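You operate a simulated robot arm through the tools that you are given. There is no shell and no other tool. Be economical: measure what you need, move in short steps, check, and stop when the job is done.

Carry out the task below with a simulated two-armed robot. There is one attempt and no reset: what you move stays moved.

JOB
Take the grey oil can and put it on the second shelf from the bottom of the stores rack, mixer end. Put the white test beaker in the floor of the wash trough. Shut the oil cupboard door. Put the mould card on the top of the fitting table away on the second shelf from the bottom of the stores rack, door end. Put the pink cast block on the top of the fitting table away on the second shelf from the bottom of the stores rack, door end. Open the drawer with the red handle, take the small blue brush and put it in the inside of the drawer with the red handle, then shut the drawer. The order is free. Set down upright: grey oil can, pink cast block.

The check looks at the end state, three seconds after you hand in, the way a careful person would. Anything else that was tipped, shoved, dropped, spilled or broken makes it a failure.

ROBOT AND FRAMES
Two 7-joint arms with two-finger parallel grippers on one trunk, on a base that drives. Base frame: it is fixed to the floor where the robot stands at the start and does not move with it; the origin is under the middle of the robot, x ahead of it, y to its left, z up. Readings come in mm, rad, newtons and seconds.
The left shoulder is at the start at [70, 177, 1095], the right one opposite. Places, roughly: drawer with the red handle [-2500, -4400, 700]; floor of the wash trough [1500, 1000, 800]; grey oil can (18x7x10 cm) [600, 0, 900]; inside of the drawer with the red handle [-2400, -4500, 600]; mould card [-4250, -3250, 750]; oil cupboard door [300, 300, 500]; pink cast block (5x10x6 cm) [-3900, -3100, 800]; second shelf of the stores rack, door end [-3100, -1900, 600]; second shelf of the stores rack, mixer end [-2500, -1200, 600]; small blue brush (5x11x7 cm) [-4500, -4100, 800]; white test beaker (6x6x6 cm) [800, 400, 900]. Payload 3.43 kg a hand.
The TCP of each hand is the grasp point between the finger pads, 30 mm short of the fingertips. In the tool frame z runs along the fingers and y along their closing line. Largest opening 94 mm; finger width 28, thickness 10; the body of the gripper, 50 by 96 mm, starts 55 mm behind the TCP.
Orientation is told as [roll, pitch, yaw] about the base's x, y, z axes, in that order, counted from this pose: with the fingers straight down and closing along the base's y, the tool's x points along the base's -x, its y along +y and its z along -z.

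CONTROLS
- The arms move only by the tool apply_moves. It takes "left_plan", "right_plan" or both (then of equal length, played together; a hand with none holds still); each is a list of rows, each an object of numbers (a shift or turn left out is 0, a gripper value left out holds the last): "tx", "ty", "tz": the shift along the base's x, y, z in mm; "rx", "ry", "rz": the turn, a rotation vector about the base's x, y, z in rad; "grip": the gripper command, from -1 (shut) to 1 (fully open), values between in proportion. In form: [{"tx": .., "ty": .., "tz": .., "rx": .., "ry": .., "rz": .., "grip": ..}, ...]. A call has 1 to 20 rows; each row is the pose to reach, as a shift and turn from the pose commanded when the call began. Rows are played at 5 a second. More than 50 mm and 0.15 rad between two rows, or a gripper value outside its range, and nothing of the call is played. Where a pose cannot be reached the arm comes as near as it can. A force on the tool above 40 N (or 10 N above the force at the start of the call, whichever is more), or a blocked arm, ends the call early, and 0.2 s more pass. The fingers move at their own pace (about 153 mm/s each) and stop on an object; they squeeze with about 33 N. The grip force told is the motor's: it shows also when the fingers shut on nothing. Time passes only in rows, and 0.2 s behind the last, so rows that repeat a pose let the fingers close. It gives the time, the measured TCP pose, the force on the tool (base axes), the opening and the grip force at its end, in the units of the frame above (readings bear some noise), with the torque about the TCP (base axes, N m) and any sound that the robot's microphone picked up, and new pictures: "pictures" is both (left out), scene, wrist or none (wrist: the cameras of the hands that moved).
- Cameras (640 x 400 px; columns grow to the right, rows downward): "scene" is now at [107.5, 45.5, 1390.2]; the picture's right is [0.72, -0.69, 0.00], its down [-0.56, -0.59, -0.58] and it looks along [0.40, 0.42, -0.82] (base axes); focal length 214 px, centre (320, 200). "left" rides on the left gripper at [76, -14, -102] in its tool frame; the picture's right is [0.18, 0.98, 0.00], its down [-0.75, 0.14, -0.64] and it looks along [-0.63, 0.12, 0.77] (tool axes); focal length 243 px, centre (320, 200). "right" rides on the right gripper at [76, 14, -103] in its tool frame; the picture's right is [-0.18, 0.98, 0.00], its down [-0.75, -0.14, -0.64] and it looks along [-0.63, -0.12, 0.77] (tool axes); focal length 243 px, centre (320, 200). There is no depth. A picture from a camera that has moved, and an enlarged one, comes with that camera's place and axes in the base frame and with its lens. The place of the scene camera against the robot may be out by one fixed shift of up to 12 mm in any direction.
- lift_body(by): slides the trunk up (or, below 0, down) by that many mm; the arms and the scene camera ride with it, the base frame stays. It gives what a move gives, with no picture.
- base_move(legs): drives the robot by 1 to 6 legs, each [ahead, turn to the left] in mm and rad, along the robot's own axes; the way and the turn of a leg run together, so that a leg with both is an arc; at most 1500 mm and 3.142 rad a leg. The arms and the cameras ride along, it lands a little off, and it stops where it bumps. It gives what a move gives, and a new picture of the scene camera.
- pan_tilt(pan, tilt): turns the head with the scene camera to pan (to the left, within 1.501 rad either way) and tilt (down, from -0.506 to 1.204), counted from straight ahead of the robot. It gives what a move gives, and a new picture of the scene camera.
- inspect(camera, box): a new picture of the part [left, top, right, bottom] of that camera's present view, enlarged. It takes no simulated time.
- finish_job(): hands the job in; it is judged then, once.

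Go step by step. Nothing tells you exact positions but the pictures and the camera data: compare them with the known pose of the tool, close in by small moves and look again before you grip or let go. The budget is 196 turns and 260 pictures, counting those below and the enlarged ones. Unless the task says otherwise, let go and move clear before handing in.

The tools are called after ">>>" by a JSON object that holds its "method" and its "body". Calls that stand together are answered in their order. apply_moves: Moves the arms, as the interface text tells. Its arguments: {"type":"object","properties":{"left_plan":{"type":"array","items":{"type":"object","properties":{"tx":{"type":"number"},"ty":{"type":"number"},"tz":{"type":"number"},"rx":{"type":"number"},"ry":{"type":"number"},"rz":{"type":"number"},"grip":{"type":"number"}}}},"right_plan":{"type":"array","items":{"type":"object","properties":{"tx":{"type":"number"},"ty":{"type":"number"},"tz":{"type":"number"},"rx":{"type":"number"},"ry":{"type":"number"},"rz":{"type":"number"},"grip":{"type":"number"}}}},"pictures":{"type":"string","enum":["both","scene","wrist","none"]}},"required":[]} The other tools are called the same way: lift_body (by) slides the trunk up or down; base_move (legs) drives the base; pan_tilt (pan, tilt) turns the head that bears the scene camera; inspect (camera, box) takes an enlarged picture of a part of a camera's view; finish_job () hands the job in.

At the start:

```text
time_s: 0.0
left_ee_pos: [329.7, 477.2, 1130.4]
left_ee_rot: [-0.002, 0.002, 0.001]
left_contact_force: [0.3, 1.0, -0.3]
left_ft_torque: [0.01, 0.01, 0.0]
left_opening: 94.1
left_grip_force: 0.1
right_ee_pos: [484.1, 62.8, 1098.9]
right_ee_rot: [0.0, -0.001, -0.001]
right_contact_force: [-0.4, -0.2, 0.0]
right_ft_torque: [0.02, -0.02, 0.01]
right_opening: 93.7
right_grip_force: 0.1
trunk travel left (down, up): [-675.0, 165.0]
robot x, y, heading: [1.6, 2.1, 0.0]
head pan, tilt: [0.81, 0.958]
```

scene: 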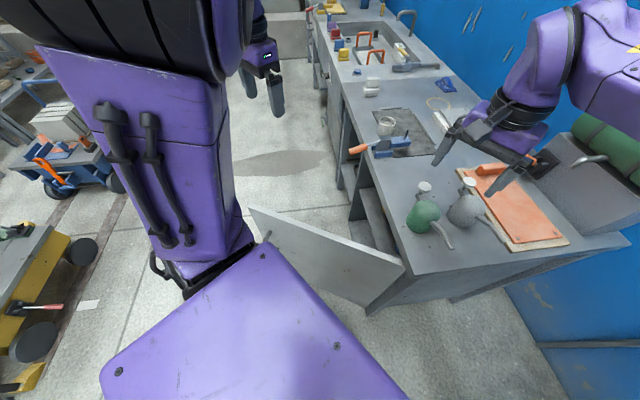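
right: 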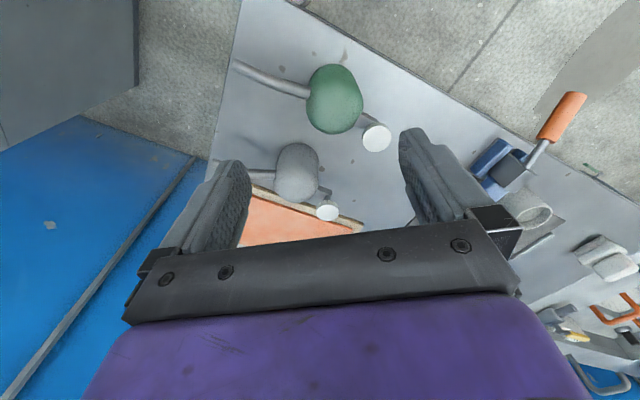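
left: 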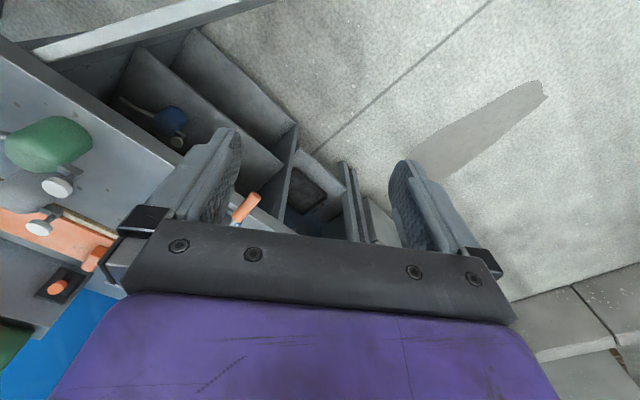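

I see the bench with a green and a grey can, the beaker further along and the open cupboard door. I'll look closer before moving.

>>> {"method": "inspect", "body": {"camera": "scene", "box": [380, 140, 540, 260]}}

>>> {"method": "inspect", "body": {"camera": "scene", "box": [300, 0, 480, 160]}}

>>> {"method": "inspect", "body": {"camera": "right", "box": [220, 40, 420, 240]}}

```text
3.33 times, centred on (460, 200) of scene
camera zoom: at [107.5, 45.5, 1390.2], right [0.72, -0.69, 0.0], down [-0.56, -0.59, -0.58], along [0.4, 0.42, -0.82], focal length 715 px, centre (-147, 200)
```

zoom: 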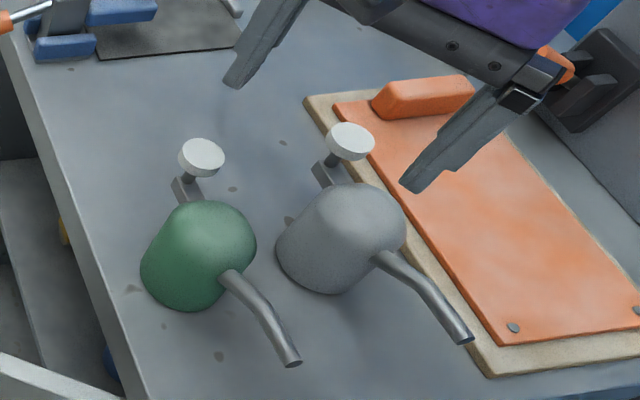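

```text
2.50 times, centred on (390, 80) of scene
camera zoom: at [107.5, 45.5, 1390.2], right [0.72, -0.69, 0.0], down [-0.56, -0.59, -0.58], along [0.4, 0.42, -0.82], focal length 536 px, centre (145, 500)
```

zoom: 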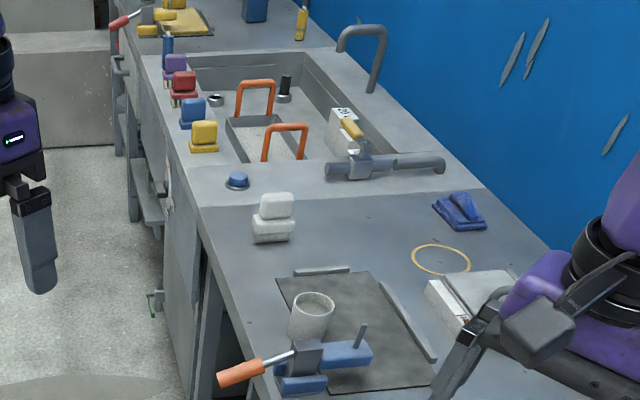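

```text
2.00 times, centred on (320, 140) of right
camera zoom: at [409.6, 77.3, 1200.7], right [0.18, 0.98, 0.0], down [0.75, -0.14, 0.64], along [0.63, -0.12, -0.77], focal length 485 px, centre (320, 320)
```

zoom: 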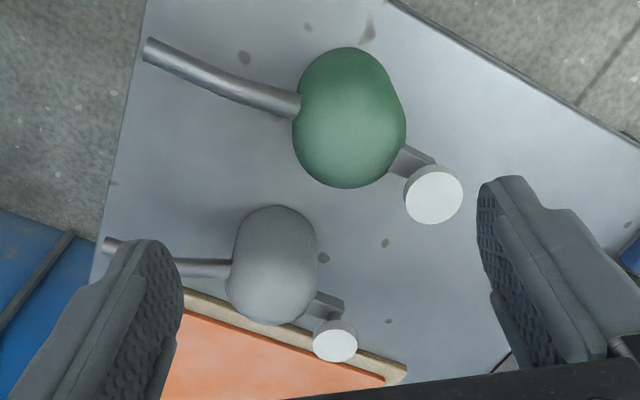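

The door is hinged at the near bench corner (about [430,15]) and its free edge is near [220,530], so its outer face is towards me. I'll shut it first with the left hand, moving to the robot side of it.

>>> {"method": "apply_moves", "body": {"left_plan": [{"tx": -45, "grip": -1}, {"tx": -90, "ty": -10}, {"tx": -135, "ty": -20}, {"tx": -180, "ty": -30}, {"tx": -180, "ty": -30, "tz": -50}, {"tx": -180, "ty": -30, "tz": -100}, {"tx": -180, "ty": -30, "tz": -150}]}}

>>> {"method": "pan_tilt", "body": {"pan": 0.9, "tilt": 1.2}}

```text
time_s: 1.6
left_ee_pos: [158.3, 470.4, 986.4]
left_ee_rot: [-0.003, 0.0, -0.002]
left_contact_force: [0.3, -0.3, 0.3]
left_ft_torque: [-0.04, 0.02, -0.01]
left_opening: 0.1
left_grip_force: 32.6
left hand out of reach, approached as far as the arm can: row 2, 3, 4, 5, 6, 7
right_ee_pos: [485.4, 64.5, 1098.4]
right_ee_rot: [-0.004, 0.001, 0.0]
right_contact_force: [0.3, 0.9, 0.8]
right_ft_torque: [-0.04, 0.03, -0.02]
right_opening: 93.7
right_grip_force: 0.1
trunk travel left (down, up): [-675.0, 165.0]
robot x, y, heading: [2.2, 2.1, 0.002]
head pan, tilt: [0.81, 0.958]
camera scene: at [108.2, 48.2, 1390.0], right [0.72, -0.69, 0.0], down [-0.56, -0.59, -0.57], along [0.4, 0.41, -0.82], focal length 214 px, centre (320, 200)
camera left: at [82.4, 457.5, 1087.6], right [-0.18, 0.98, 0.0], down [0.75, 0.14, 0.64], along [0.63, 0.12, -0.77], focal length 243 px, centre (320, 200)
```

scene: 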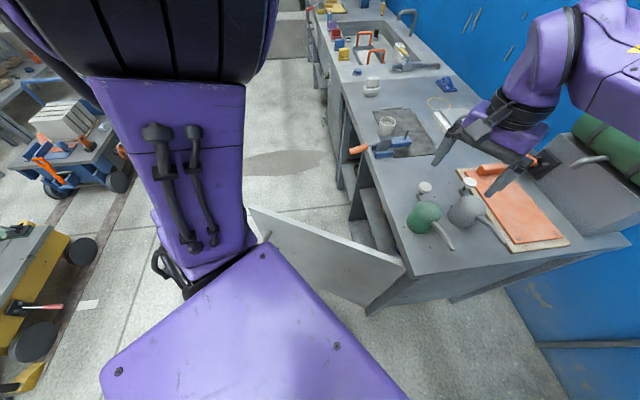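
left: 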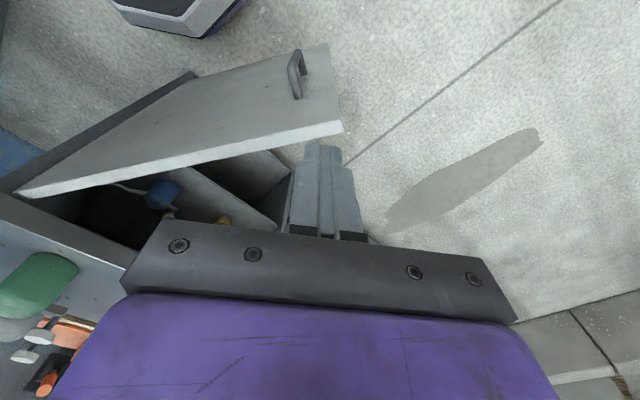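

```text
time_s: 2.4
left_ee_pos: [158.1, 468.2, 989.2]
left_ee_rot: [0.0, 0.0, -0.001]
left_contact_force: [0.1, 0.2, 0.4]
left_ft_torque: [0.02, 0.0, 0.01]
left_opening: 0.1
left_grip_force: 33.2
right_ee_pos: [484.7, 63.3, 1098.4]
right_ee_rot: [0.001, 0.002, 0.0]
right_contact_force: [-0.3, 0.1, 0.0]
right_ft_torque: [-0.03, -0.01, 0.02]
right_opening: 93.9
right_grip_force: 0.1
trunk travel left (down, up): [-675.0, 165.0]
robot x, y, heading: [-2.1, 1.0, -0.002]
head pan, tilt: [0.901, 1.201]
camera scene: at [92.3, 36.6, 1374.6], right [0.78, -0.62, 0.0], down [-0.58, -0.73, -0.36], along [0.23, 0.28, -0.93], focal length 214 px, centre (320, 200)
```

scene: 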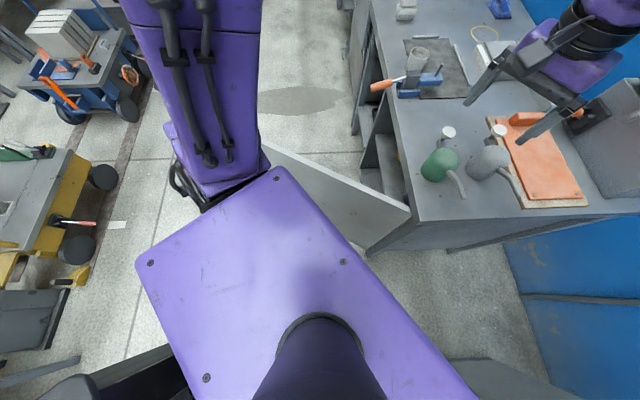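

The wrist view confirms the door edge near [243,527], with my hand on its robot side. I'll descend with the left hand beside the door.

>>> {"method": "apply_moves", "body": {"left_plan": [{"tz": -50}, {"tz": -100}, {"tz": -150}, {"tz": -200}, {"tz": -250}, {"tz": -300}]}}

```text
time_s: 3.7
left_ee_pos: [165.8, 474.9, 726.1]
left_ee_rot: [0.022, -0.017, -0.013]
left_contact_force: [0.5, -0.8, 0.9]
left_ft_torque: [-0.01, -0.01, 0.0]
left_opening: 0.0
left_grip_force: 32.7
left hand out of reach, approached as far as the arm can: row 1, 2, 3
right_ee_pos: [483.9, 60.5, 1097.0]
right_ee_rot: [0.002, 0.001, 0.002]
right_contact_force: [0.3, -0.3, 0.2]
right_ft_torque: [0.01, -0.01, -0.03]
right_opening: 94.0
right_grip_force: 0.0
trunk travel left (down, up): [-675.0, 165.0]
robot x, y, heading: [-1.7, -0.2, 0.004]
head pan, tilt: [0.901, 1.201]
stopped in row 6 (left hand): the force on the tool passed its limit (the readings are from after the stop); the commanded pose is now the measured one
camera scene: at [91.3, 33.2, 1374.4], right [0.78, -0.62, 0.0], down [-0.58, -0.73, -0.36], along [0.23, 0.29, -0.93], focal length 214 px, centre (320, 200)
camera left: at [86.7, 459.3, 825.4], right [-0.17, 0.98, 0.02], down [0.74, 0.12, 0.66], along [0.65, 0.13, -0.75], focal length 243 px, centre (320, 200)
```

scene: 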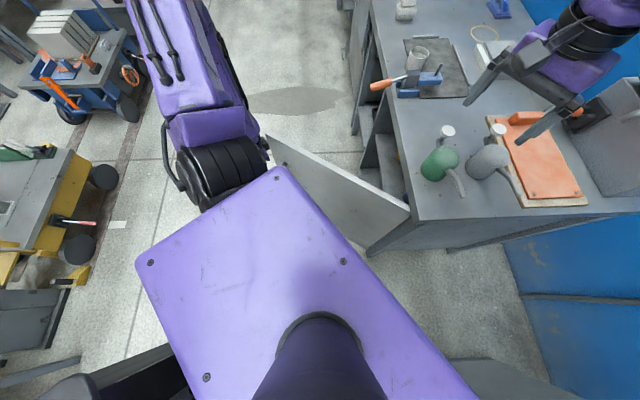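
left: 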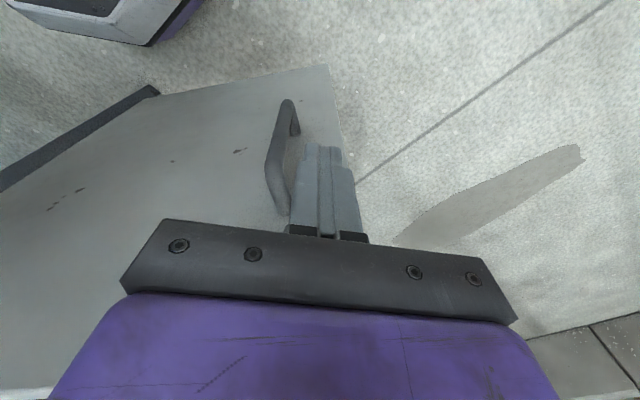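

The fingers met the door handle. I'll raise, move inside of the handle and turn the hand to face the door better.

>>> {"method": "apply_moves", "body": {"left_plan": [{"tz": 45}, {"tz": 90}, {"tx": 15, "ty": -10, "tz": 110, "rz": -0.13}, {"tx": 30, "ty": -35, "tz": 110, "rz": -0.27}, {"tx": 40, "ty": -60, "tz": 110, "rz": -0.4}, {"tx": 45, "ty": -70, "tz": 110, "rz": -0.52}, {"tx": 45, "ty": -70, "tz": 110, "rz": -0.6}], "pictures": "wrist"}}

```text
time_s: 5.3
left_ee_pos: [229.1, 431.4, 824.2]
left_ee_rot: [0.019, -0.017, -0.614]
left_contact_force: [0.1, -0.4, -0.5]
left_ft_torque: [0.02, 0.04, -0.01]
left_opening: 0.0
left_grip_force: 33.1
left hand out of reach, approached as far as the arm can: row 4, 5, 6, 7
right_ee_pos: [483.8, 64.5, 1098.2]
right_ee_rot: [-0.002, 0.001, 0.001]
right_contact_force: [-0.3, -0.2, -0.5]
right_ft_torque: [0.03, 0.01, -0.02]
right_opening: 93.8
right_grip_force: 0.1
trunk travel left (down, up): [-675.0, 165.0]
robot x, y, heading: [-1.9, 0.9, -0.0]
head pan, tilt: [0.901, 1.201]
camera left: at [156.3, 463.6, 923.2], right [0.42, 0.91, 0.02], down [0.68, -0.32, 0.66], along [0.6, -0.26, -0.75], focal length 243 px, centre (320, 200)
```

left: 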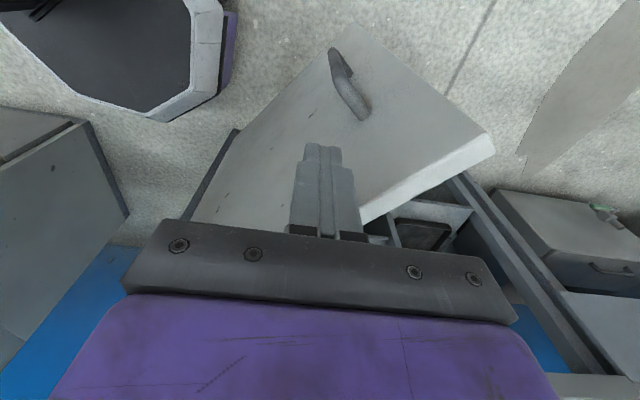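

The door has already swung a little (about 105° now). I'll descend inside the handle and push it along its arc.

>>> {"method": "apply_moves", "body": {"left_plan": [{"tz": -45}, {"tz": -90}, {"tz": -130}, {"tx": 36, "ty": -3, "tz": -130}, {"tx": 72, "ty": -6, "tz": -130}, {"tx": 110, "ty": 3, "tz": -130}, {"tx": 145, "ty": 10, "tz": -130}, {"tx": 182, "ty": 12, "tz": -130}, {"tx": 219, "ty": 14, "tz": -130}, {"tx": 256, "ty": 9, "tz": -130}, {"tx": 294, "ty": 4, "tz": -130}]}}

```text
time_s: 7.7
left_ee_pos: [526.1, 435.4, 694.5]
left_ee_rot: [0.021, -0.017, -0.612]
left_contact_force: [0.4, -1.2, -0.1]
left_ft_torque: [-0.02, 0.02, -0.01]
left_opening: 0.1
left_grip_force: 33.0
right_ee_pos: [483.8, 64.6, 1096.9]
right_ee_rot: [-0.003, 0.004, 0.002]
right_contact_force: [-0.3, -0.3, -1.0]
right_ft_torque: [0.02, 0.0, -0.01]
right_opening: 94.1
right_grip_force: 0.0
trunk travel left (down, up): [-675.0, 165.0]
robot x, y, heading: [1.1, 3.5, 0.002]
head pan, tilt: [0.901, 1.201]
camera scene: at [93.9, 37.0, 1374.5], right [0.78, -0.62, 0.0], down [-0.58, -0.73, -0.36], along [0.22, 0.28, -0.93], focal length 214 px, centre (320, 200)
camera left: at [452.3, 466.7, 793.2], right [0.41, 0.91, 0.02], down [0.68, -0.32, 0.66], along [0.6, -0.26, -0.75], focal length 243 px, centre (320, 200)
```

scene: 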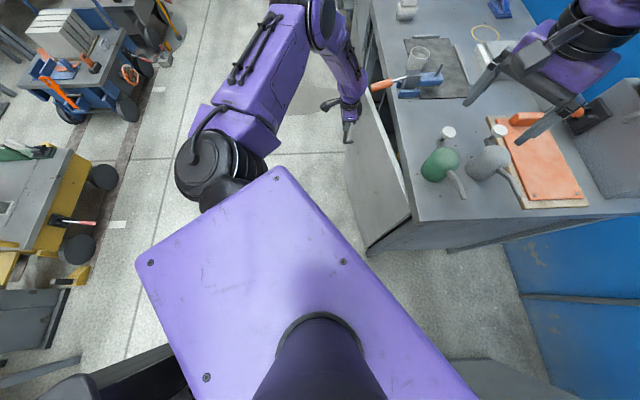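
left: 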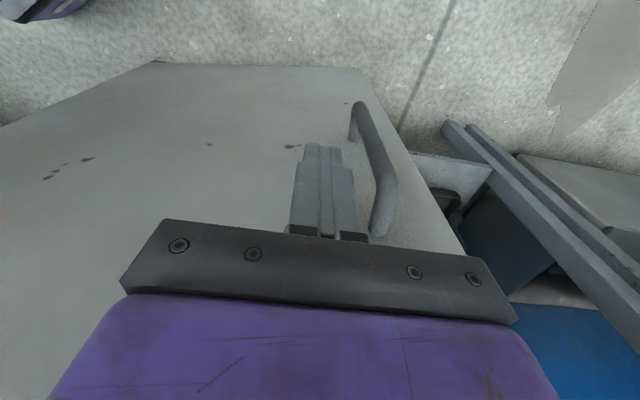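

The door follows well (about 75°). The vise's orange handle sticks out over the edge ahead, so I'll slide inward along the door, tilt the hand back and keep pushing.

>>> {"method": "apply_moves", "body": {"left_plan": [{"tx": 4, "ty": -35, "rx": -0.075, "ry": -0.1}, {"tx": 10, "ty": -70, "rx": -0.15, "ry": -0.2}, {"tx": 20, "ty": -100, "rx": -0.225, "ry": -0.3}, {"tx": 40, "ty": -115, "rx": -0.3, "ry": -0.4}, {"tx": 58, "ty": -125, "rx": -0.36, "ry": -0.48}]}}

```text
time_s: 8.9
left_ee_pos: [575.2, 315.6, 692.0]
left_ee_rot: [-0.004, -0.611, -0.604]
left_contact_force: [-34.5, 15.1, -0.4]
left_ft_torque: [0.5, 0.39, -0.23]
left_opening: 0.0
left_grip_force: 32.3
right_ee_pos: [479.1, 68.9, 1099.0]
right_ee_rot: [-0.005, -0.001, 0.002]
right_contact_force: [-0.8, 0.0, -0.3]
right_ft_torque: [0.01, -0.04, -0.02]
right_opening: 93.9
right_grip_force: 0.1
trunk travel left (down, up): [-675.0, 165.0]
robot x, y, heading: [2.3, 3.4, 0.001]
head pan, tilt: [0.901, 1.201]
camera scene: at [85.8, 42.0, 1374.8], right [0.79, -0.62, 0.01], down [-0.57, -0.73, -0.36], along [0.23, 0.28, -0.93], focal length 214 px, centre (320, 200)
camera left: at [467.4, 373.6, 730.3], right [0.44, 0.89, -0.11], down [0.29, -0.02, 0.96], along [0.85, -0.45, -0.27], focal length 243 px, centre (320, 200)
```

scene: 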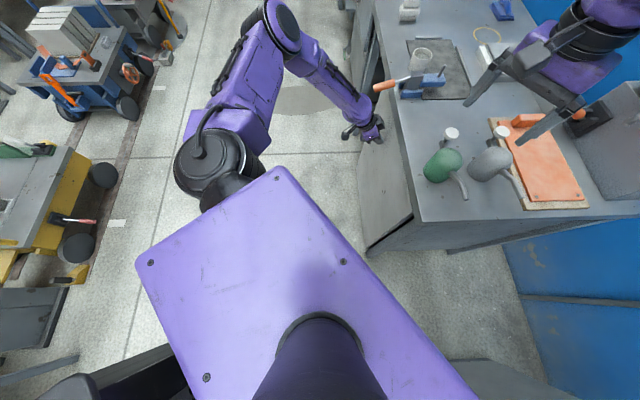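
left: 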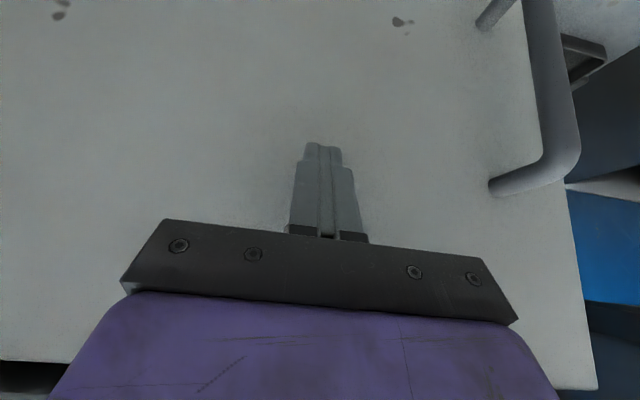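

The door is nearly shut but the force rose to about 35 N. I'll check the clearance to the vise handle.

>>> {"method": "inspect", "body": {"camera": "scene", "box": [320, 50, 480, 150]}}

```text
4.00 times, centred on (400, 100) of scene
camera zoom: at [85.8, 42.0, 1374.8], right [0.79, -0.62, 0.01], down [-0.57, -0.73, -0.36], along [0.23, 0.28, -0.93], focal length 858 px, centre (0, 600)
```

zoom: 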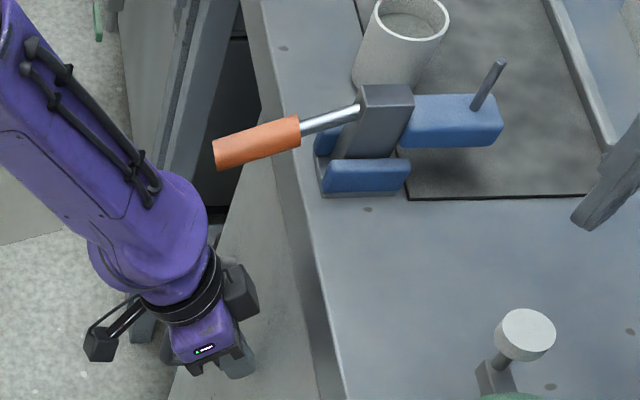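

I'll see whether the force is static, by backing off along the door towards the hinge, clear of the vise handle.

>>> {"method": "apply_moves", "body": {"left_plan": [{"tx": -4, "ty": 3}, {"tx": -34, "ty": -22}, {"tx": -58, "ty": -54}, {"tx": -55, "ty": -56}, {"tx": -50, "ty": -60}]}}

```text
time_s: 10.1
left_ee_pos: [529.3, 253.5, 693.2]
left_ee_rot: [0.0, -0.613, -0.604]
left_contact_force: [-7.6, 12.4, -0.4]
left_ft_torque: [0.28, 0.13, 0.11]
left_opening: 0.0
left_grip_force: 33.2
right_ee_pos: [482.5, 65.4, 1097.0]
right_ee_rot: [-0.001, 0.0, 0.003]
right_contact_force: [-0.5, -0.1, -0.1]
right_ft_torque: [0.0, 0.0, -0.02]
right_opening: 94.2
right_grip_force: 0.1
trunk travel left (down, up): [-675.0, 165.0]
robot x, y, heading: [-0.9, -0.0, 0.002]
head pan, tilt: [0.901, 1.201]
camera scene: at [90.6, 37.9, 1374.7], right [0.79, -0.62, 0.0], down [-0.58, -0.73, -0.36], along [0.23, 0.28, -0.93], focal length 214 px, centre (320, 200)
camera left: at [421.7, 311.0, 731.8], right [0.43, 0.89, -0.11], down [0.28, -0.02, 0.96], along [0.86, -0.45, -0.26], focal length 243 px, centre (320, 200)
```

scene: 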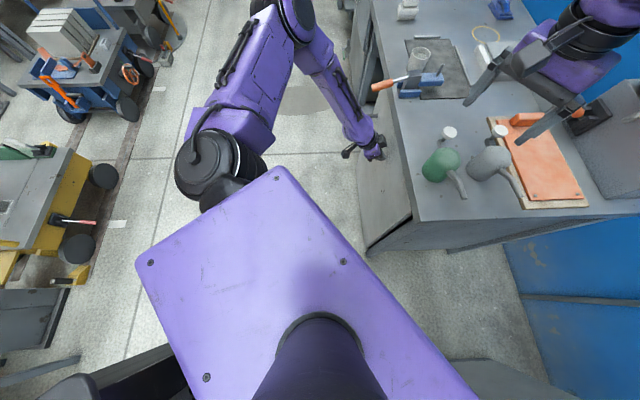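
left: 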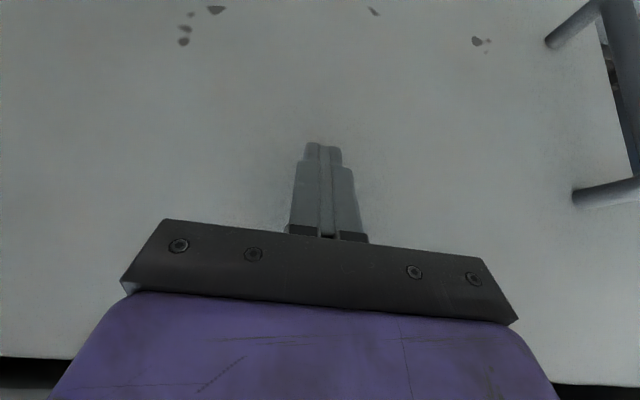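

Contact is light and there's about 9° left to close. I'll push slowly along the normal.

>>> {"method": "apply_moves", "body": {"left_plan": [{"tx": 8, "ty": -6}, {"tx": 16, "ty": -11}, {"tx": 24, "ty": -17}, {"tx": 32, "ty": -22}, {"tx": 40, "ty": -28}, {"tx": 48, "ty": -34}]}}

```text
time_s: 10.4
left_ee_pos: [529.2, 252.2, 692.3]
left_ee_rot: [-0.002, -0.605, -0.601]
left_contact_force: [-14.1, 13.5, 8.3]
left_ft_torque: [0.12, 0.13, -0.02]
left_opening: 0.0
left_grip_force: 32.8
right_ee_pos: [480.2, 64.4, 1098.9]
right_ee_rot: [-0.001, 0.001, 0.006]
right_contact_force: [1.1, 0.0, -0.3]
right_ft_torque: [0.05, 0.0, -0.02]
right_opening: 94.0
right_grip_force: 0.2
trunk travel left (down, up): [-675.0, 165.0]
robot x, y, heading: [0.9, 3.8, 0.009]
head pan, tilt: [0.901, 1.201]
stopped in row 1 (left hand): the force on the tool passed its limit (the readings are from after the stop); the commanded pose is now the measured one
camera scene: at [88.4, 37.4, 1375.1], right [0.79, -0.61, 0.0], down [-0.57, -0.73, -0.36], along [0.23, 0.29, -0.93], focal length 214 px, centre (320, 200)
camera left: at [421.6, 310.0, 731.1], right [0.43, 0.9, -0.11], down [0.29, -0.03, 0.96], along [0.85, -0.44, -0.27], focal length 243 px, centre (320, 200)
```

scene: 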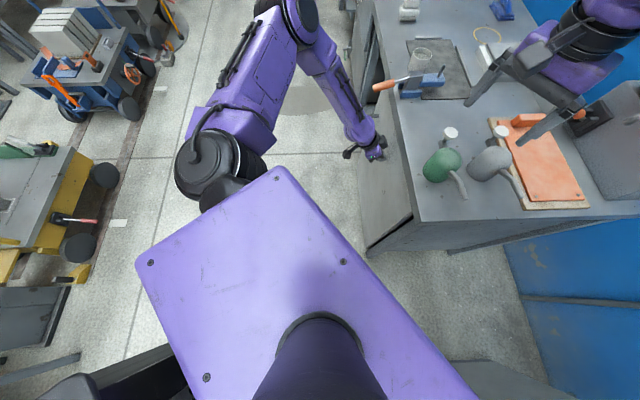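
left: 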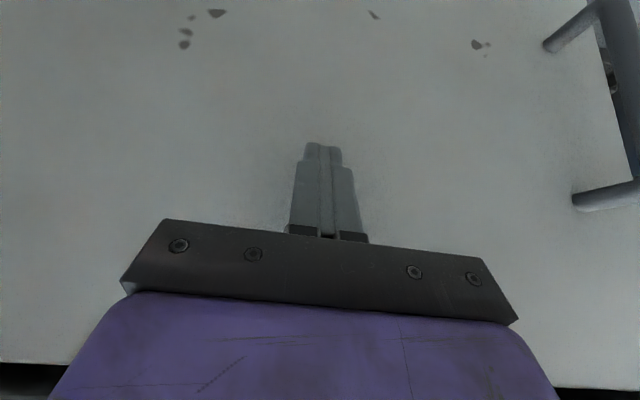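

The door needs more leverage than I can get here, past the vise handle. I'll withdraw the left hand, then re-position the robot squarely in front of the bench where door, beaker and can are all in reach.

>>> {"method": "apply_moves", "body": {"left_plan": [{"tx": -35, "ty": 26}, {"tx": -65, "ty": 50, "tz": 25}, {"tx": -95, "ty": 70, "tz": 60, "rx": 0.07, "ry": 0.1}, {"tx": -115, "ty": 90, "tz": 100, "rx": 0.14, "ry": 0.2}, {"tx": -135, "ty": 110, "tz": 140, "rx": 0.21, "ry": 0.3}, {"tx": -150, "ty": 125, "tz": 185, "rx": 0.28, "ry": 0.4}, {"tx": -160, "ty": 140, "tz": 230, "rx": 0.36, "ry": 0.48}, {"tx": -170, "ty": 150, "tz": 275, "rx": 0.36, "ry": 0.48}, {"tx": -180, "ty": 155, "tz": 320, "rx": 0.36, "ry": 0.48}, {"tx": -180, "ty": 155, "tz": 365, "rx": 0.36, "ry": 0.48}, {"tx": -180, "ty": 155, "tz": 410, "rx": 0.36, "ry": 0.48}], "pictures": "none"}}

>>> {"method": "pan_tilt", "body": {"pan": 0.9, "tilt": 0.7}}

```text
refused: row 3 steps farther than a row can; nothing moved
```

```text
time_s: 11.4
left_ee_pos: [529.0, 252.8, 689.6]
left_ee_rot: [-0.003, -0.609, -0.601]
left_contact_force: [-20.8, 12.1, -0.4]
left_ft_torque: [0.42, 0.24, -0.12]
left_opening: 0.3
left_grip_force: 33.0
right_ee_pos: [481.8, 67.9, 1097.8]
right_ee_rot: [-0.004, 0.0, 0.006]
right_contact_force: [-1.2, 0.0, -0.4]
right_ft_torque: [0.03, -0.02, 0.02]
right_opening: 94.3
right_grip_force: 0.0
trunk travel left (down, up): [-675.0, 165.0]
robot x, y, heading: [-0.1, -1.8, 0.005]
head pan, tilt: [0.901, 0.7]
camera scene: at [106.4, 62.3, 1410.5], right [0.79, -0.62, 0.0], down [-0.4, -0.51, -0.76], along [0.47, 0.6, -0.64], focal length 214 px, centre (320, 200)
```

scene: 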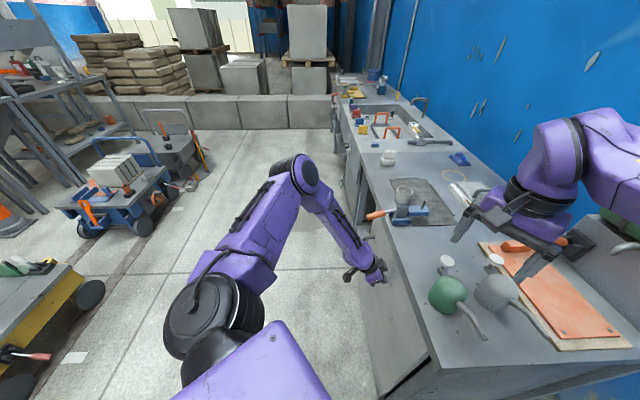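

Floor towards the front of the bench is clear. I'll withdraw with smaller steps.

>>> {"method": "apply_moves", "body": {"left_plan": [{"tx": -35, "ty": 26}, {"tx": -60, "ty": 46, "tz": 25}, {"tx": -80, "ty": 60, "tz": 60, "rx": 0.07, "ry": 0.1}, {"tx": -95, "ty": 75, "tz": 100, "rx": 0.14, "ry": 0.2}, {"tx": -110, "ty": 90, "tz": 140, "rx": 0.21, "ry": 0.3}, {"tx": -120, "ty": 100, "tz": 185, "rx": 0.28, "ry": 0.4}, {"tx": -130, "ty": 110, "tz": 230, "rx": 0.36, "ry": 0.48}, {"tx": -140, "ty": 120, "tz": 275, "rx": 0.36, "ry": 0.48}, {"tx": -150, "ty": 130, "tz": 320, "rx": 0.36, "ry": 0.48}, {"tx": -160, "ty": 140, "tz": 365, "rx": 0.36, "ry": 0.48}, {"tx": -160, "ty": 150, "tz": 410, "rx": 0.36, "ry": 0.48}], "pictures": "scene"}}

```text
time_s: 13.8
left_ee_pos: [370.4, 403.5, 1101.5]
left_ee_rot: [0.024, -0.009, -0.61]
left_contact_force: [0.2, -0.3, -0.1]
left_ft_torque: [0.0, 0.01, 0.0]
left_opening: 0.0
left_grip_force: 33.3
right_ee_pos: [484.8, 65.2, 1098.5]
right_ee_rot: [-0.002, 0.0, 0.005]
right_contact_force: [0.2, -0.2, 0.8]
right_ft_torque: [0.0, 0.01, 0.01]
right_opening: 94.2
right_grip_force: 0.0
trunk travel left (down, up): [-675.0, 165.0]
robot x, y, heading: [2.3, -3.1, 0.01]
head pan, tilt: [0.901, 0.7]
camera scene: at [109.6, 60.2, 1410.6], right [0.79, -0.62, 0.0], down [-0.4, -0.51, -0.77], along [0.47, 0.6, -0.64], focal length 214 px, centre (320, 200)
```

scene: 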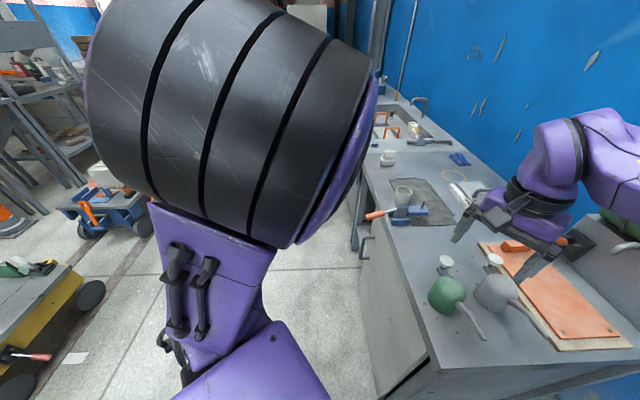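

Left hand is clear. Now I drive to stand in front of the bench.

>>> {"method": "base_move", "body": {"legs": [[0, 1.06], [640, 0]]}}

```text
time_s: 20.1
left_ee_pos: [117.2, 1088.6, 1099.7]
left_ee_rot: [0.02, -0.007, 0.479]
left_contact_force: [-0.3, 0.5, -0.7]
left_ft_torque: [0.03, 0.01, 0.03]
left_opening: 0.1
left_grip_force: 33.1
right_ee_pos: [470.3, 1032.0, 1097.2]
right_ee_rot: [-0.003, 0.002, 1.092]
right_contact_force: [0.3, -0.3, 0.6]
right_ft_torque: [0.0, -0.03, 0.0]
right_opening: 93.7
right_grip_force: 0.0
trunk travel left (down, up): [-675.0, 165.0]
robot x, y, heading: [302.5, 574.4, 1.087]
head pan, tilt: [0.901, 0.7]
camera scene: at [298.2, 687.9, 1410.6], right [0.91, 0.41, 0.0], down [0.26, -0.59, -0.76], along [-0.31, 0.7, -0.64], focal length 214 px, centre (320, 200)
```

scene: 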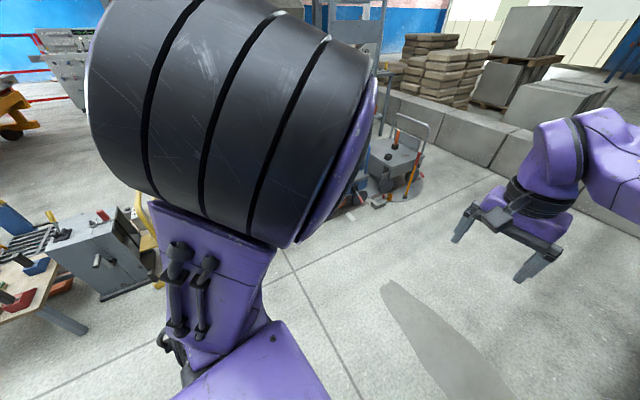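

Position is good; turning right to face the bench.

>>> {"method": "base_move", "body": {"legs": [[0, -1.727]]}}

>>> {"method": "pan_tilt", "body": {"pan": 0.0, "tilt": 1.0}}

```text
time_s: 24.7
left_ee_pos: [841.6, 672.4, 1099.9]
left_ee_rot: [0.021, -0.007, -1.256]
left_contact_force: [-0.2, -0.1, -0.2]
left_ft_torque: [0.01, 0.0, 0.02]
left_opening: 0.0
left_grip_force: 32.8
right_ee_pos: [727.7, 332.9, 1097.2]
right_ee_rot: [-0.002, 0.001, -0.64]
right_contact_force: [0.2, 0.1, 0.2]
right_ft_torque: [-0.01, -0.01, 0.01]
right_opening: 94.0
right_grip_force: 0.1
trunk travel left (down, up): [-675.0, 165.0]
robot x, y, heading: [304.4, 573.7, -0.639]
head pan, tilt: [0.901, 0.7]
camera scene: at [432.5, 558.2, 1410.6], right [0.26, -0.97, 0.0], down [-0.62, -0.17, -0.76], along [0.74, 0.2, -0.64], focal length 214 px, centre (320, 200)
```

scene: 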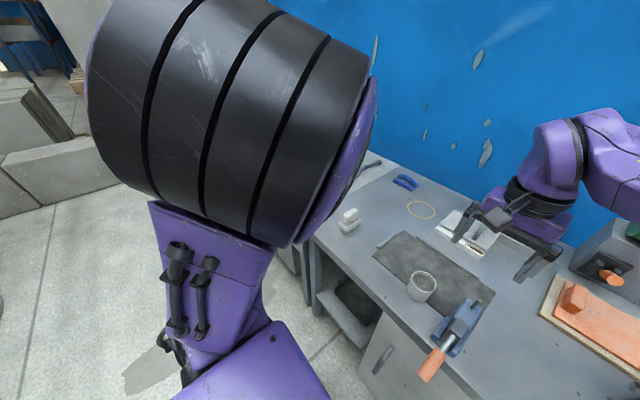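

```text
time_s: 25.9
left_ee_pos: [842.2, 672.5, 1101.2]
left_ee_rot: [0.021, -0.008, -1.255]
left_contact_force: [0.0, 0.4, 0.9]
left_ft_torque: [0.02, 0.0, 0.0]
left_opening: 0.1
left_grip_force: 32.8
right_ee_pos: [729.4, 334.2, 1097.3]
right_ee_rot: [-0.001, 0.001, -0.642]
right_contact_force: [-0.3, 0.0, 0.2]
right_ft_torque: [0.01, -0.04, -0.05]
right_opening: 94.1
right_grip_force: 0.0
trunk travel left (down, up): [-675.0, 165.0]
robot x, y, heading: [304.2, 571.7, -0.641]
head pan, tilt: [0.0, 1.0]
camera scene: at [406.4, 494.8, 1387.2], right [-0.6, -0.8, 0.0], down [-0.68, 0.5, -0.54], along [0.43, -0.32, -0.84], focal length 214 px, centre (320, 200)
```

scene: 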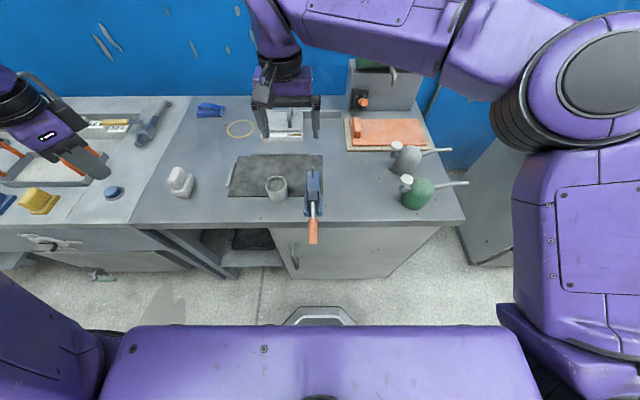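

Now I face the bench squarely with door, beaker and cans in view. I'll check both wrist cameras for precise positions.

>>> {"method": "inspect", "body": {"camera": "right", "box": [0, 0, 640, 400]}}

>>> {"method": "inspect", "body": {"camera": "scene", "box": [220, 120, 480, 282]}}

```text
1.00 times, centred on (320, 200) of right
camera zoom: at [677.1, 390.8, 1199.5], right [0.74, 0.68, 0.0], down [0.52, -0.56, 0.64], along [0.43, -0.47, -0.77], focal length 243 px, centre (320, 200)
```

zoom: 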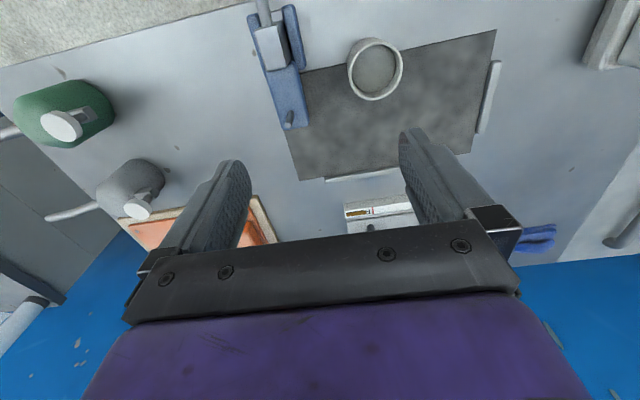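

```text
2.46 times, centred on (350, 201) of scene
camera zoom: at [406.4, 494.8, 1387.2], right [-0.6, -0.8, 0.0], down [-0.68, 0.5, -0.54], along [0.43, -0.32, -0.84], focal length 528 px, centre (246, 198)
```

zoom: 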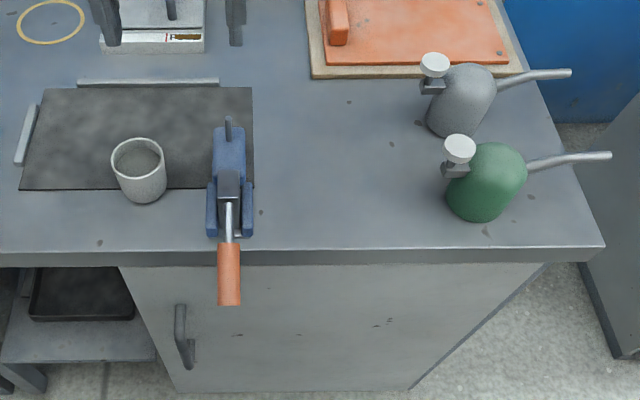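

The surface here is actually nearer z≈860: triangulating gives beaker ≈[766,386], grey can ≈[602,11], and the door looks closed. I'll bring both hands above them, right hand turned a quarter so it closes across the can.

>>> {"method": "apply_moves", "body": {"left_plan": [{"tx": 0, "ty": 0, "grip": 1}, {"tx": -7, "ty": -26}, {"tx": -14, "ty": -52}, {"tx": -21, "ty": -78}, {"tx": -28, "ty": -104}, {"tx": -35, "ty": -130}, {"tx": -42, "ty": -156}, {"tx": -49, "ty": -182}, {"tx": -56, "ty": -208}, {"tx": -63, "ty": -234}, {"tx": -70, "ty": -260}, {"tx": -76, "ty": -286}], "right_plan": [{"tx": -11, "ty": -27, "rz": 0.13}, {"tx": -22, "ty": -54, "rz": 0.26}, {"tx": -33, "ty": -81, "rz": 0.39}, {"tx": -44, "ty": -108, "rz": 0.52}, {"tx": -55, "ty": -135, "rz": 0.65}, {"tx": -66, "ty": -162, "rz": 0.78}, {"tx": -77, "ty": -189, "rz": 0.91}, {"tx": -88, "ty": -216, "rz": 1.04}, {"tx": -99, "ty": -243, "rz": 1.17}, {"tx": -110, "ty": -270, "rz": 1.3}, {"tx": -121, "ty": -297, "rz": 1.43}, {"tx": -128, "ty": -322, "rz": 1.56}]}}

```text
time_s: 28.5
left_ee_pos: [765.4, 383.9, 1100.4]
left_ee_rot: [0.025, -0.005, -1.256]
left_contact_force: [0.8, -1.1, -0.2]
left_ft_torque: [0.02, 0.05, 0.01]
left_opening: 94.1
left_grip_force: 0.1
left hand out of reach, approached as far as the arm can: row 3, 4, 5, 6, 7, 8, 9, 10, 11
right_ee_pos: [607.2, 118.0, 1018.7]
right_ee_rot: [-0.358, -0.311, -0.054]
right_contact_force: [0.2, -0.6, -0.5]
right_ft_torque: [0.03, 0.0, 0.0]
right_opening: 93.7
right_grip_force: 0.0
right hand out of reach, approached as far as the arm can: row 3, 4, 5, 6, 7, 8, 9, 10, 11, 12
trunk travel left (down, up): [-675.0, 165.0]
robot x, y, heading: [299.5, 571.5, -0.638]
head pan, tilt: [0.0, 1.0]
camera scene: at [407.5, 493.2, 1387.0], right [-0.6, -0.8, 0.0], down [-0.68, 0.5, -0.54], along [0.43, -0.32, -0.84], focal length 214 px, centre (320, 200)
camera right: at [511.3, 172.5, 1081.3], right [0.33, 0.9, -0.27], down [0.52, 0.07, 0.85], along [0.79, -0.42, -0.45], focal length 243 px, centre (320, 200)
camera left: at [725.1, 452.4, 1200.1], right [0.88, 0.48, 0.02], down [0.35, -0.67, 0.65], along [0.33, -0.56, -0.76], focal length 243 px, centre (320, 200)
```

scene: 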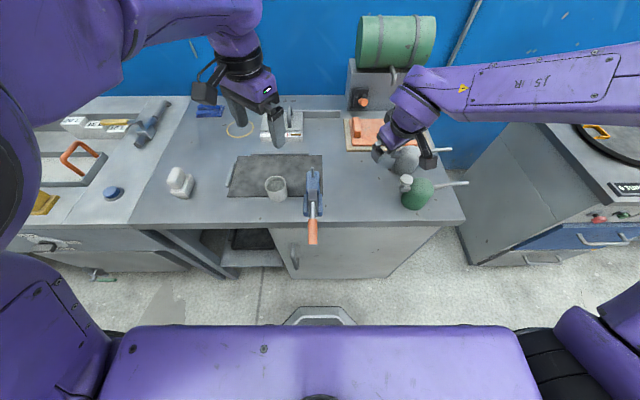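
right: 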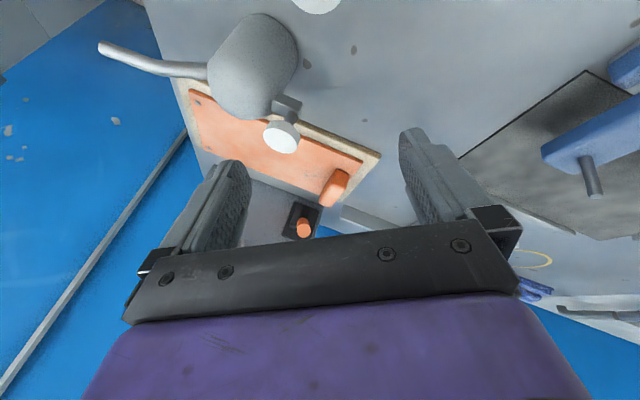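
left: 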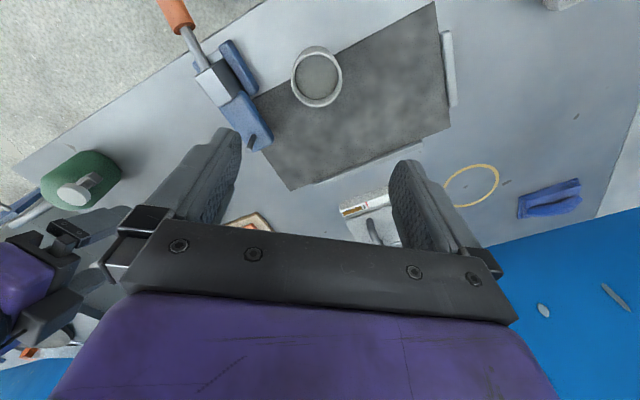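

The right wrist cannot turn that way. I'll turn it back the other way at the same place while raising a little, then continue to the opposite quarter-turn.

>>> {"method": "apply_moves", "body": {"right_plan": [{"rz": -0.14}, {"rz": -0.28}, {"rz": -0.42}, {"rz": -0.56}, {"rz": -0.7}, {"rz": -0.84}, {"rz": -0.98}, {"rz": -1.12}, {"rz": -1.26}, {"rz": -1.4}, {"rz": -1.54}, {"rz": -1.68}, {"rz": -1.82}, {"rz": -1.96}], "pictures": "scene"}}

```text
time_s: 31.5
left_ee_pos: [765.6, 385.6, 1100.4]
left_ee_rot: [0.022, -0.007, -1.256]
left_contact_force: [0.7, -0.2, -0.3]
left_ft_torque: [-0.01, -0.03, 0.0]
left_opening: 93.8
left_grip_force: 0.1
right_ee_pos: [606.4, 113.1, 1024.9]
right_ee_rot: [-0.36, -0.311, -2.015]
right_contact_force: [0.7, -0.4, -0.5]
right_ft_torque: [0.02, 0.0, 0.02]
right_opening: 94.1
right_grip_force: 0.0
trunk travel left (down, up): [-675.0, 165.0]
robot x, y, heading: [305.4, 573.6, -0.641]
head pan, tilt: [0.0, 1.0]
camera scene: at [406.4, 494.1, 1387.1], right [-0.6, -0.8, 0.0], down [-0.68, 0.5, -0.54], along [0.43, -0.32, -0.84], focal length 214 px, centre (320, 200)
```

scene: 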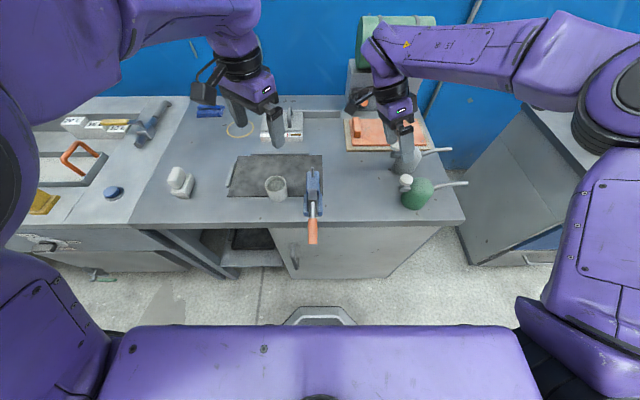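

Yaw is now right; I'll level the right hand, raise it and move it over the grey can.

>>> {"method": "apply_moves", "body": {"right_plan": [{"tz": 35, "rx": 0.032, "ry": -0.115}, {"tz": 70, "rx": 0.063, "ry": -0.23}, {"ty": -25, "tz": 75, "rx": 0.095, "ry": -0.345}, {"ty": -50, "tz": 75, "rx": 0.126, "ry": -0.459, "rz": -0.08}, {"ty": -75, "tz": 75, "rx": 0.126, "ry": -0.459, "rz": -0.18}, {"tx": -4, "ty": -102, "tz": 75, "rx": 0.126, "ry": -0.459, "rz": -0.18}], "pictures": "wrist"}}

```text
time_s: 32.9
left_ee_pos: [764.1, 384.8, 1100.8]
left_ee_rot: [0.023, -0.008, -1.255]
left_contact_force: [-1.1, 0.7, -0.9]
left_ft_torque: [-0.02, 0.0, -0.03]
left_opening: 94.0
left_grip_force: 0.1
right_ee_pos: [602.6, 9.3, 1098.2]
right_ee_rot: [-0.036, 0.043, -2.242]
right_contact_force: [-0.7, -0.7, 0.2]
right_ft_torque: [0.02, 0.03, 0.02]
right_opening: 94.1
right_grip_force: 0.0
trunk travel left (down, up): [-675.0, 165.0]
robot x, y, heading: [301.8, 572.8, -0.64]
head pan, tilt: [0.0, 1.0]
camera right: at [661.2, 54.7, 1204.2], right [0.66, -0.75, -0.04], down [-0.58, -0.54, 0.61], along [-0.49, -0.38, -0.79], focal length 243 px, centre (320, 200)
```

right: 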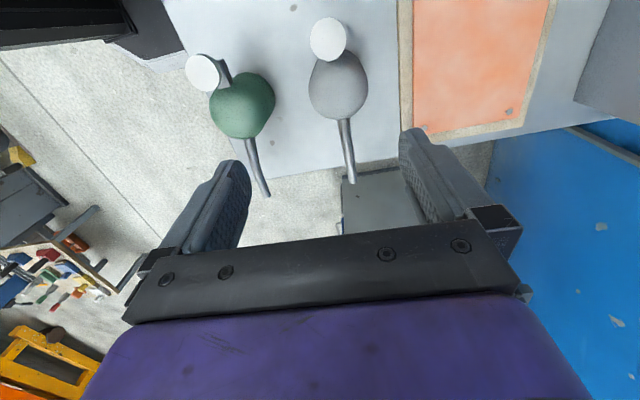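

The grey can sits at about [613,1]; I'll centre and come down partway, and view again. At the same time the left hand comes partway down over the beaker.

>>> {"method": "apply_moves", "body": {"left_plan": [{"tz": -40}, {"tz": -80}, {"tz": -110}], "right_plan": [{"tx": 5, "ty": -4, "tz": -40, "rx": -0.03}, {"tx": 10, "ty": -8, "tz": -80, "rx": -0.056}, {"tx": 10, "ty": -8, "tz": -110, "rx": -0.056}], "pictures": "wrist"}}

```text
time_s: 33.7
left_ee_pos: [765.9, 386.6, 988.7]
left_ee_rot: [0.021, -0.008, -1.255]
left_contact_force: [-0.1, 0.5, -0.7]
left_ft_torque: [-0.01, 0.01, 0.01]
left_opening: 94.1
left_grip_force: 0.0
right_ee_pos: [613.5, 2.3, 988.8]
right_ee_rot: [-0.002, -0.002, -2.24]
right_contact_force: [0.5, 0.5, -0.4]
right_ft_torque: [0.03, 0.02, 0.01]
right_opening: 94.1
right_grip_force: 0.0
trunk travel left (down, up): [-675.0, 165.0]
robot x, y, heading: [303.1, 572.8, -0.639]
head pan, tilt: [0.0, 1.0]
camera right: at [673.4, 54.1, 1091.0], right [0.66, -0.75, 0.0], down [-0.58, -0.5, 0.64], along [-0.49, -0.42, -0.77], focal length 243 px, centre (320, 200)
camera left: at [726.1, 454.3, 1089.0], right [0.88, 0.48, 0.02], down [0.35, -0.67, 0.65], along [0.33, -0.56, -0.76], focal length 243 px, centre (320, 200)
```

right: 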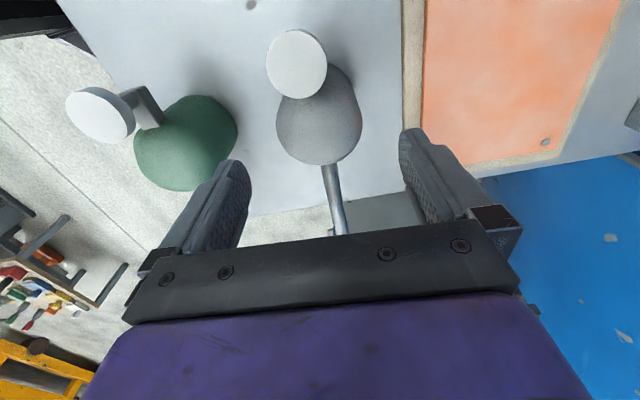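
left: 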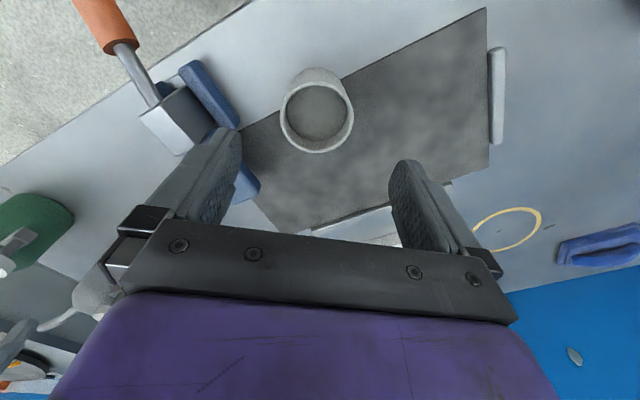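

Both are well centred; beaker rim reads z≈899 (bench ≈838). Descending to grasp height with both hands.

>>> {"method": "apply_moves", "body": {"left_plan": [{"tx": -3, "ty": 4, "tz": -40}, {"tx": -3, "ty": 4, "tz": -75}, {"tx": -3, "ty": 4, "tz": -100}, {"tx": -3, "ty": 4, "tz": -112}], "right_plan": [{"tz": -40}, {"tz": -75}, {"tz": -98}, {"tz": -108}]}}

```text
time_s: 34.7
left_ee_pos: [761.8, 391.2, 879.5]
left_ee_rot: [0.021, -0.007, -1.254]
left_contact_force: [-0.4, -0.2, -0.2]
left_ft_torque: [0.0, 0.0, -0.02]
left_opening: 93.9
left_grip_force: 0.1
right_ee_pos: [613.1, 2.9, 879.2]
right_ee_rot: [-0.001, -0.003, -2.239]
right_contact_force: [-0.3, -0.7, 0.4]
right_ft_torque: [0.0, -0.02, 0.03]
right_opening: 93.9
right_grip_force: 0.0
trunk travel left (down, up): [-675.0, 165.0]
robot x, y, heading: [300.7, 572.6, -0.64]
head pan, tilt: [0.0, 1.0]
camera scene: at [406.7, 494.0, 1387.1], right [-0.6, -0.8, 0.0], down [-0.68, 0.5, -0.54], along [0.43, -0.32, -0.84], focal length 214 px, centre (320, 200)
camera right: at [672.9, 53.9, 982.7], right [0.66, -0.75, 0.0], down [-0.58, -0.5, 0.64], along [-0.49, -0.42, -0.77], focal length 243 px, centre (320, 200)
camera left: at [721.7, 459.1, 979.0], right [0.88, 0.48, 0.02], down [0.35, -0.67, 0.65], along [0.33, -0.56, -0.76], focal length 243 px, centre (320, 200)
```

scene: 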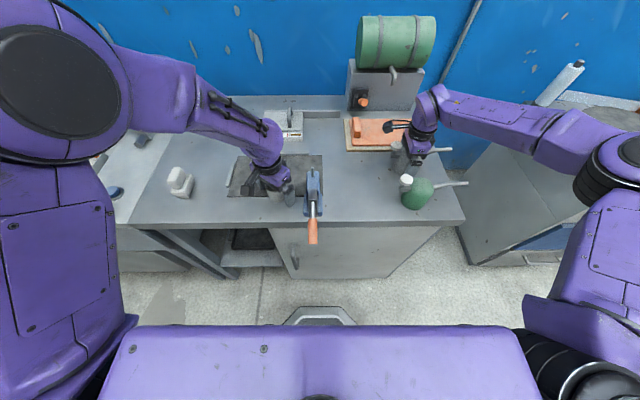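
right: 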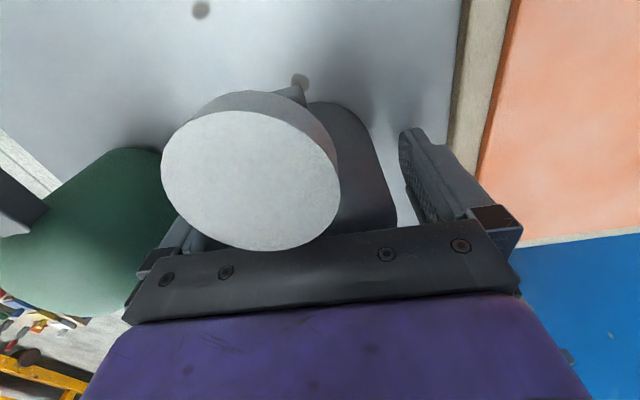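
left: 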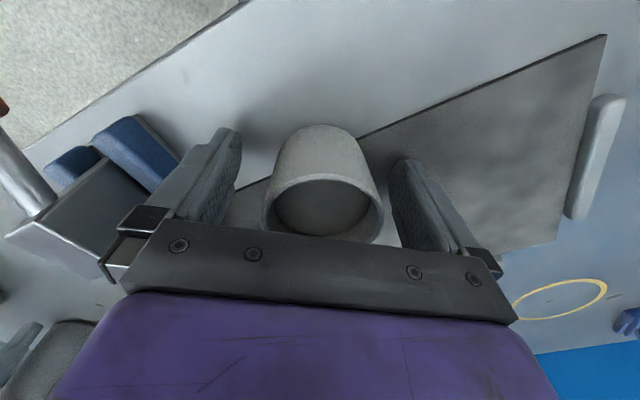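

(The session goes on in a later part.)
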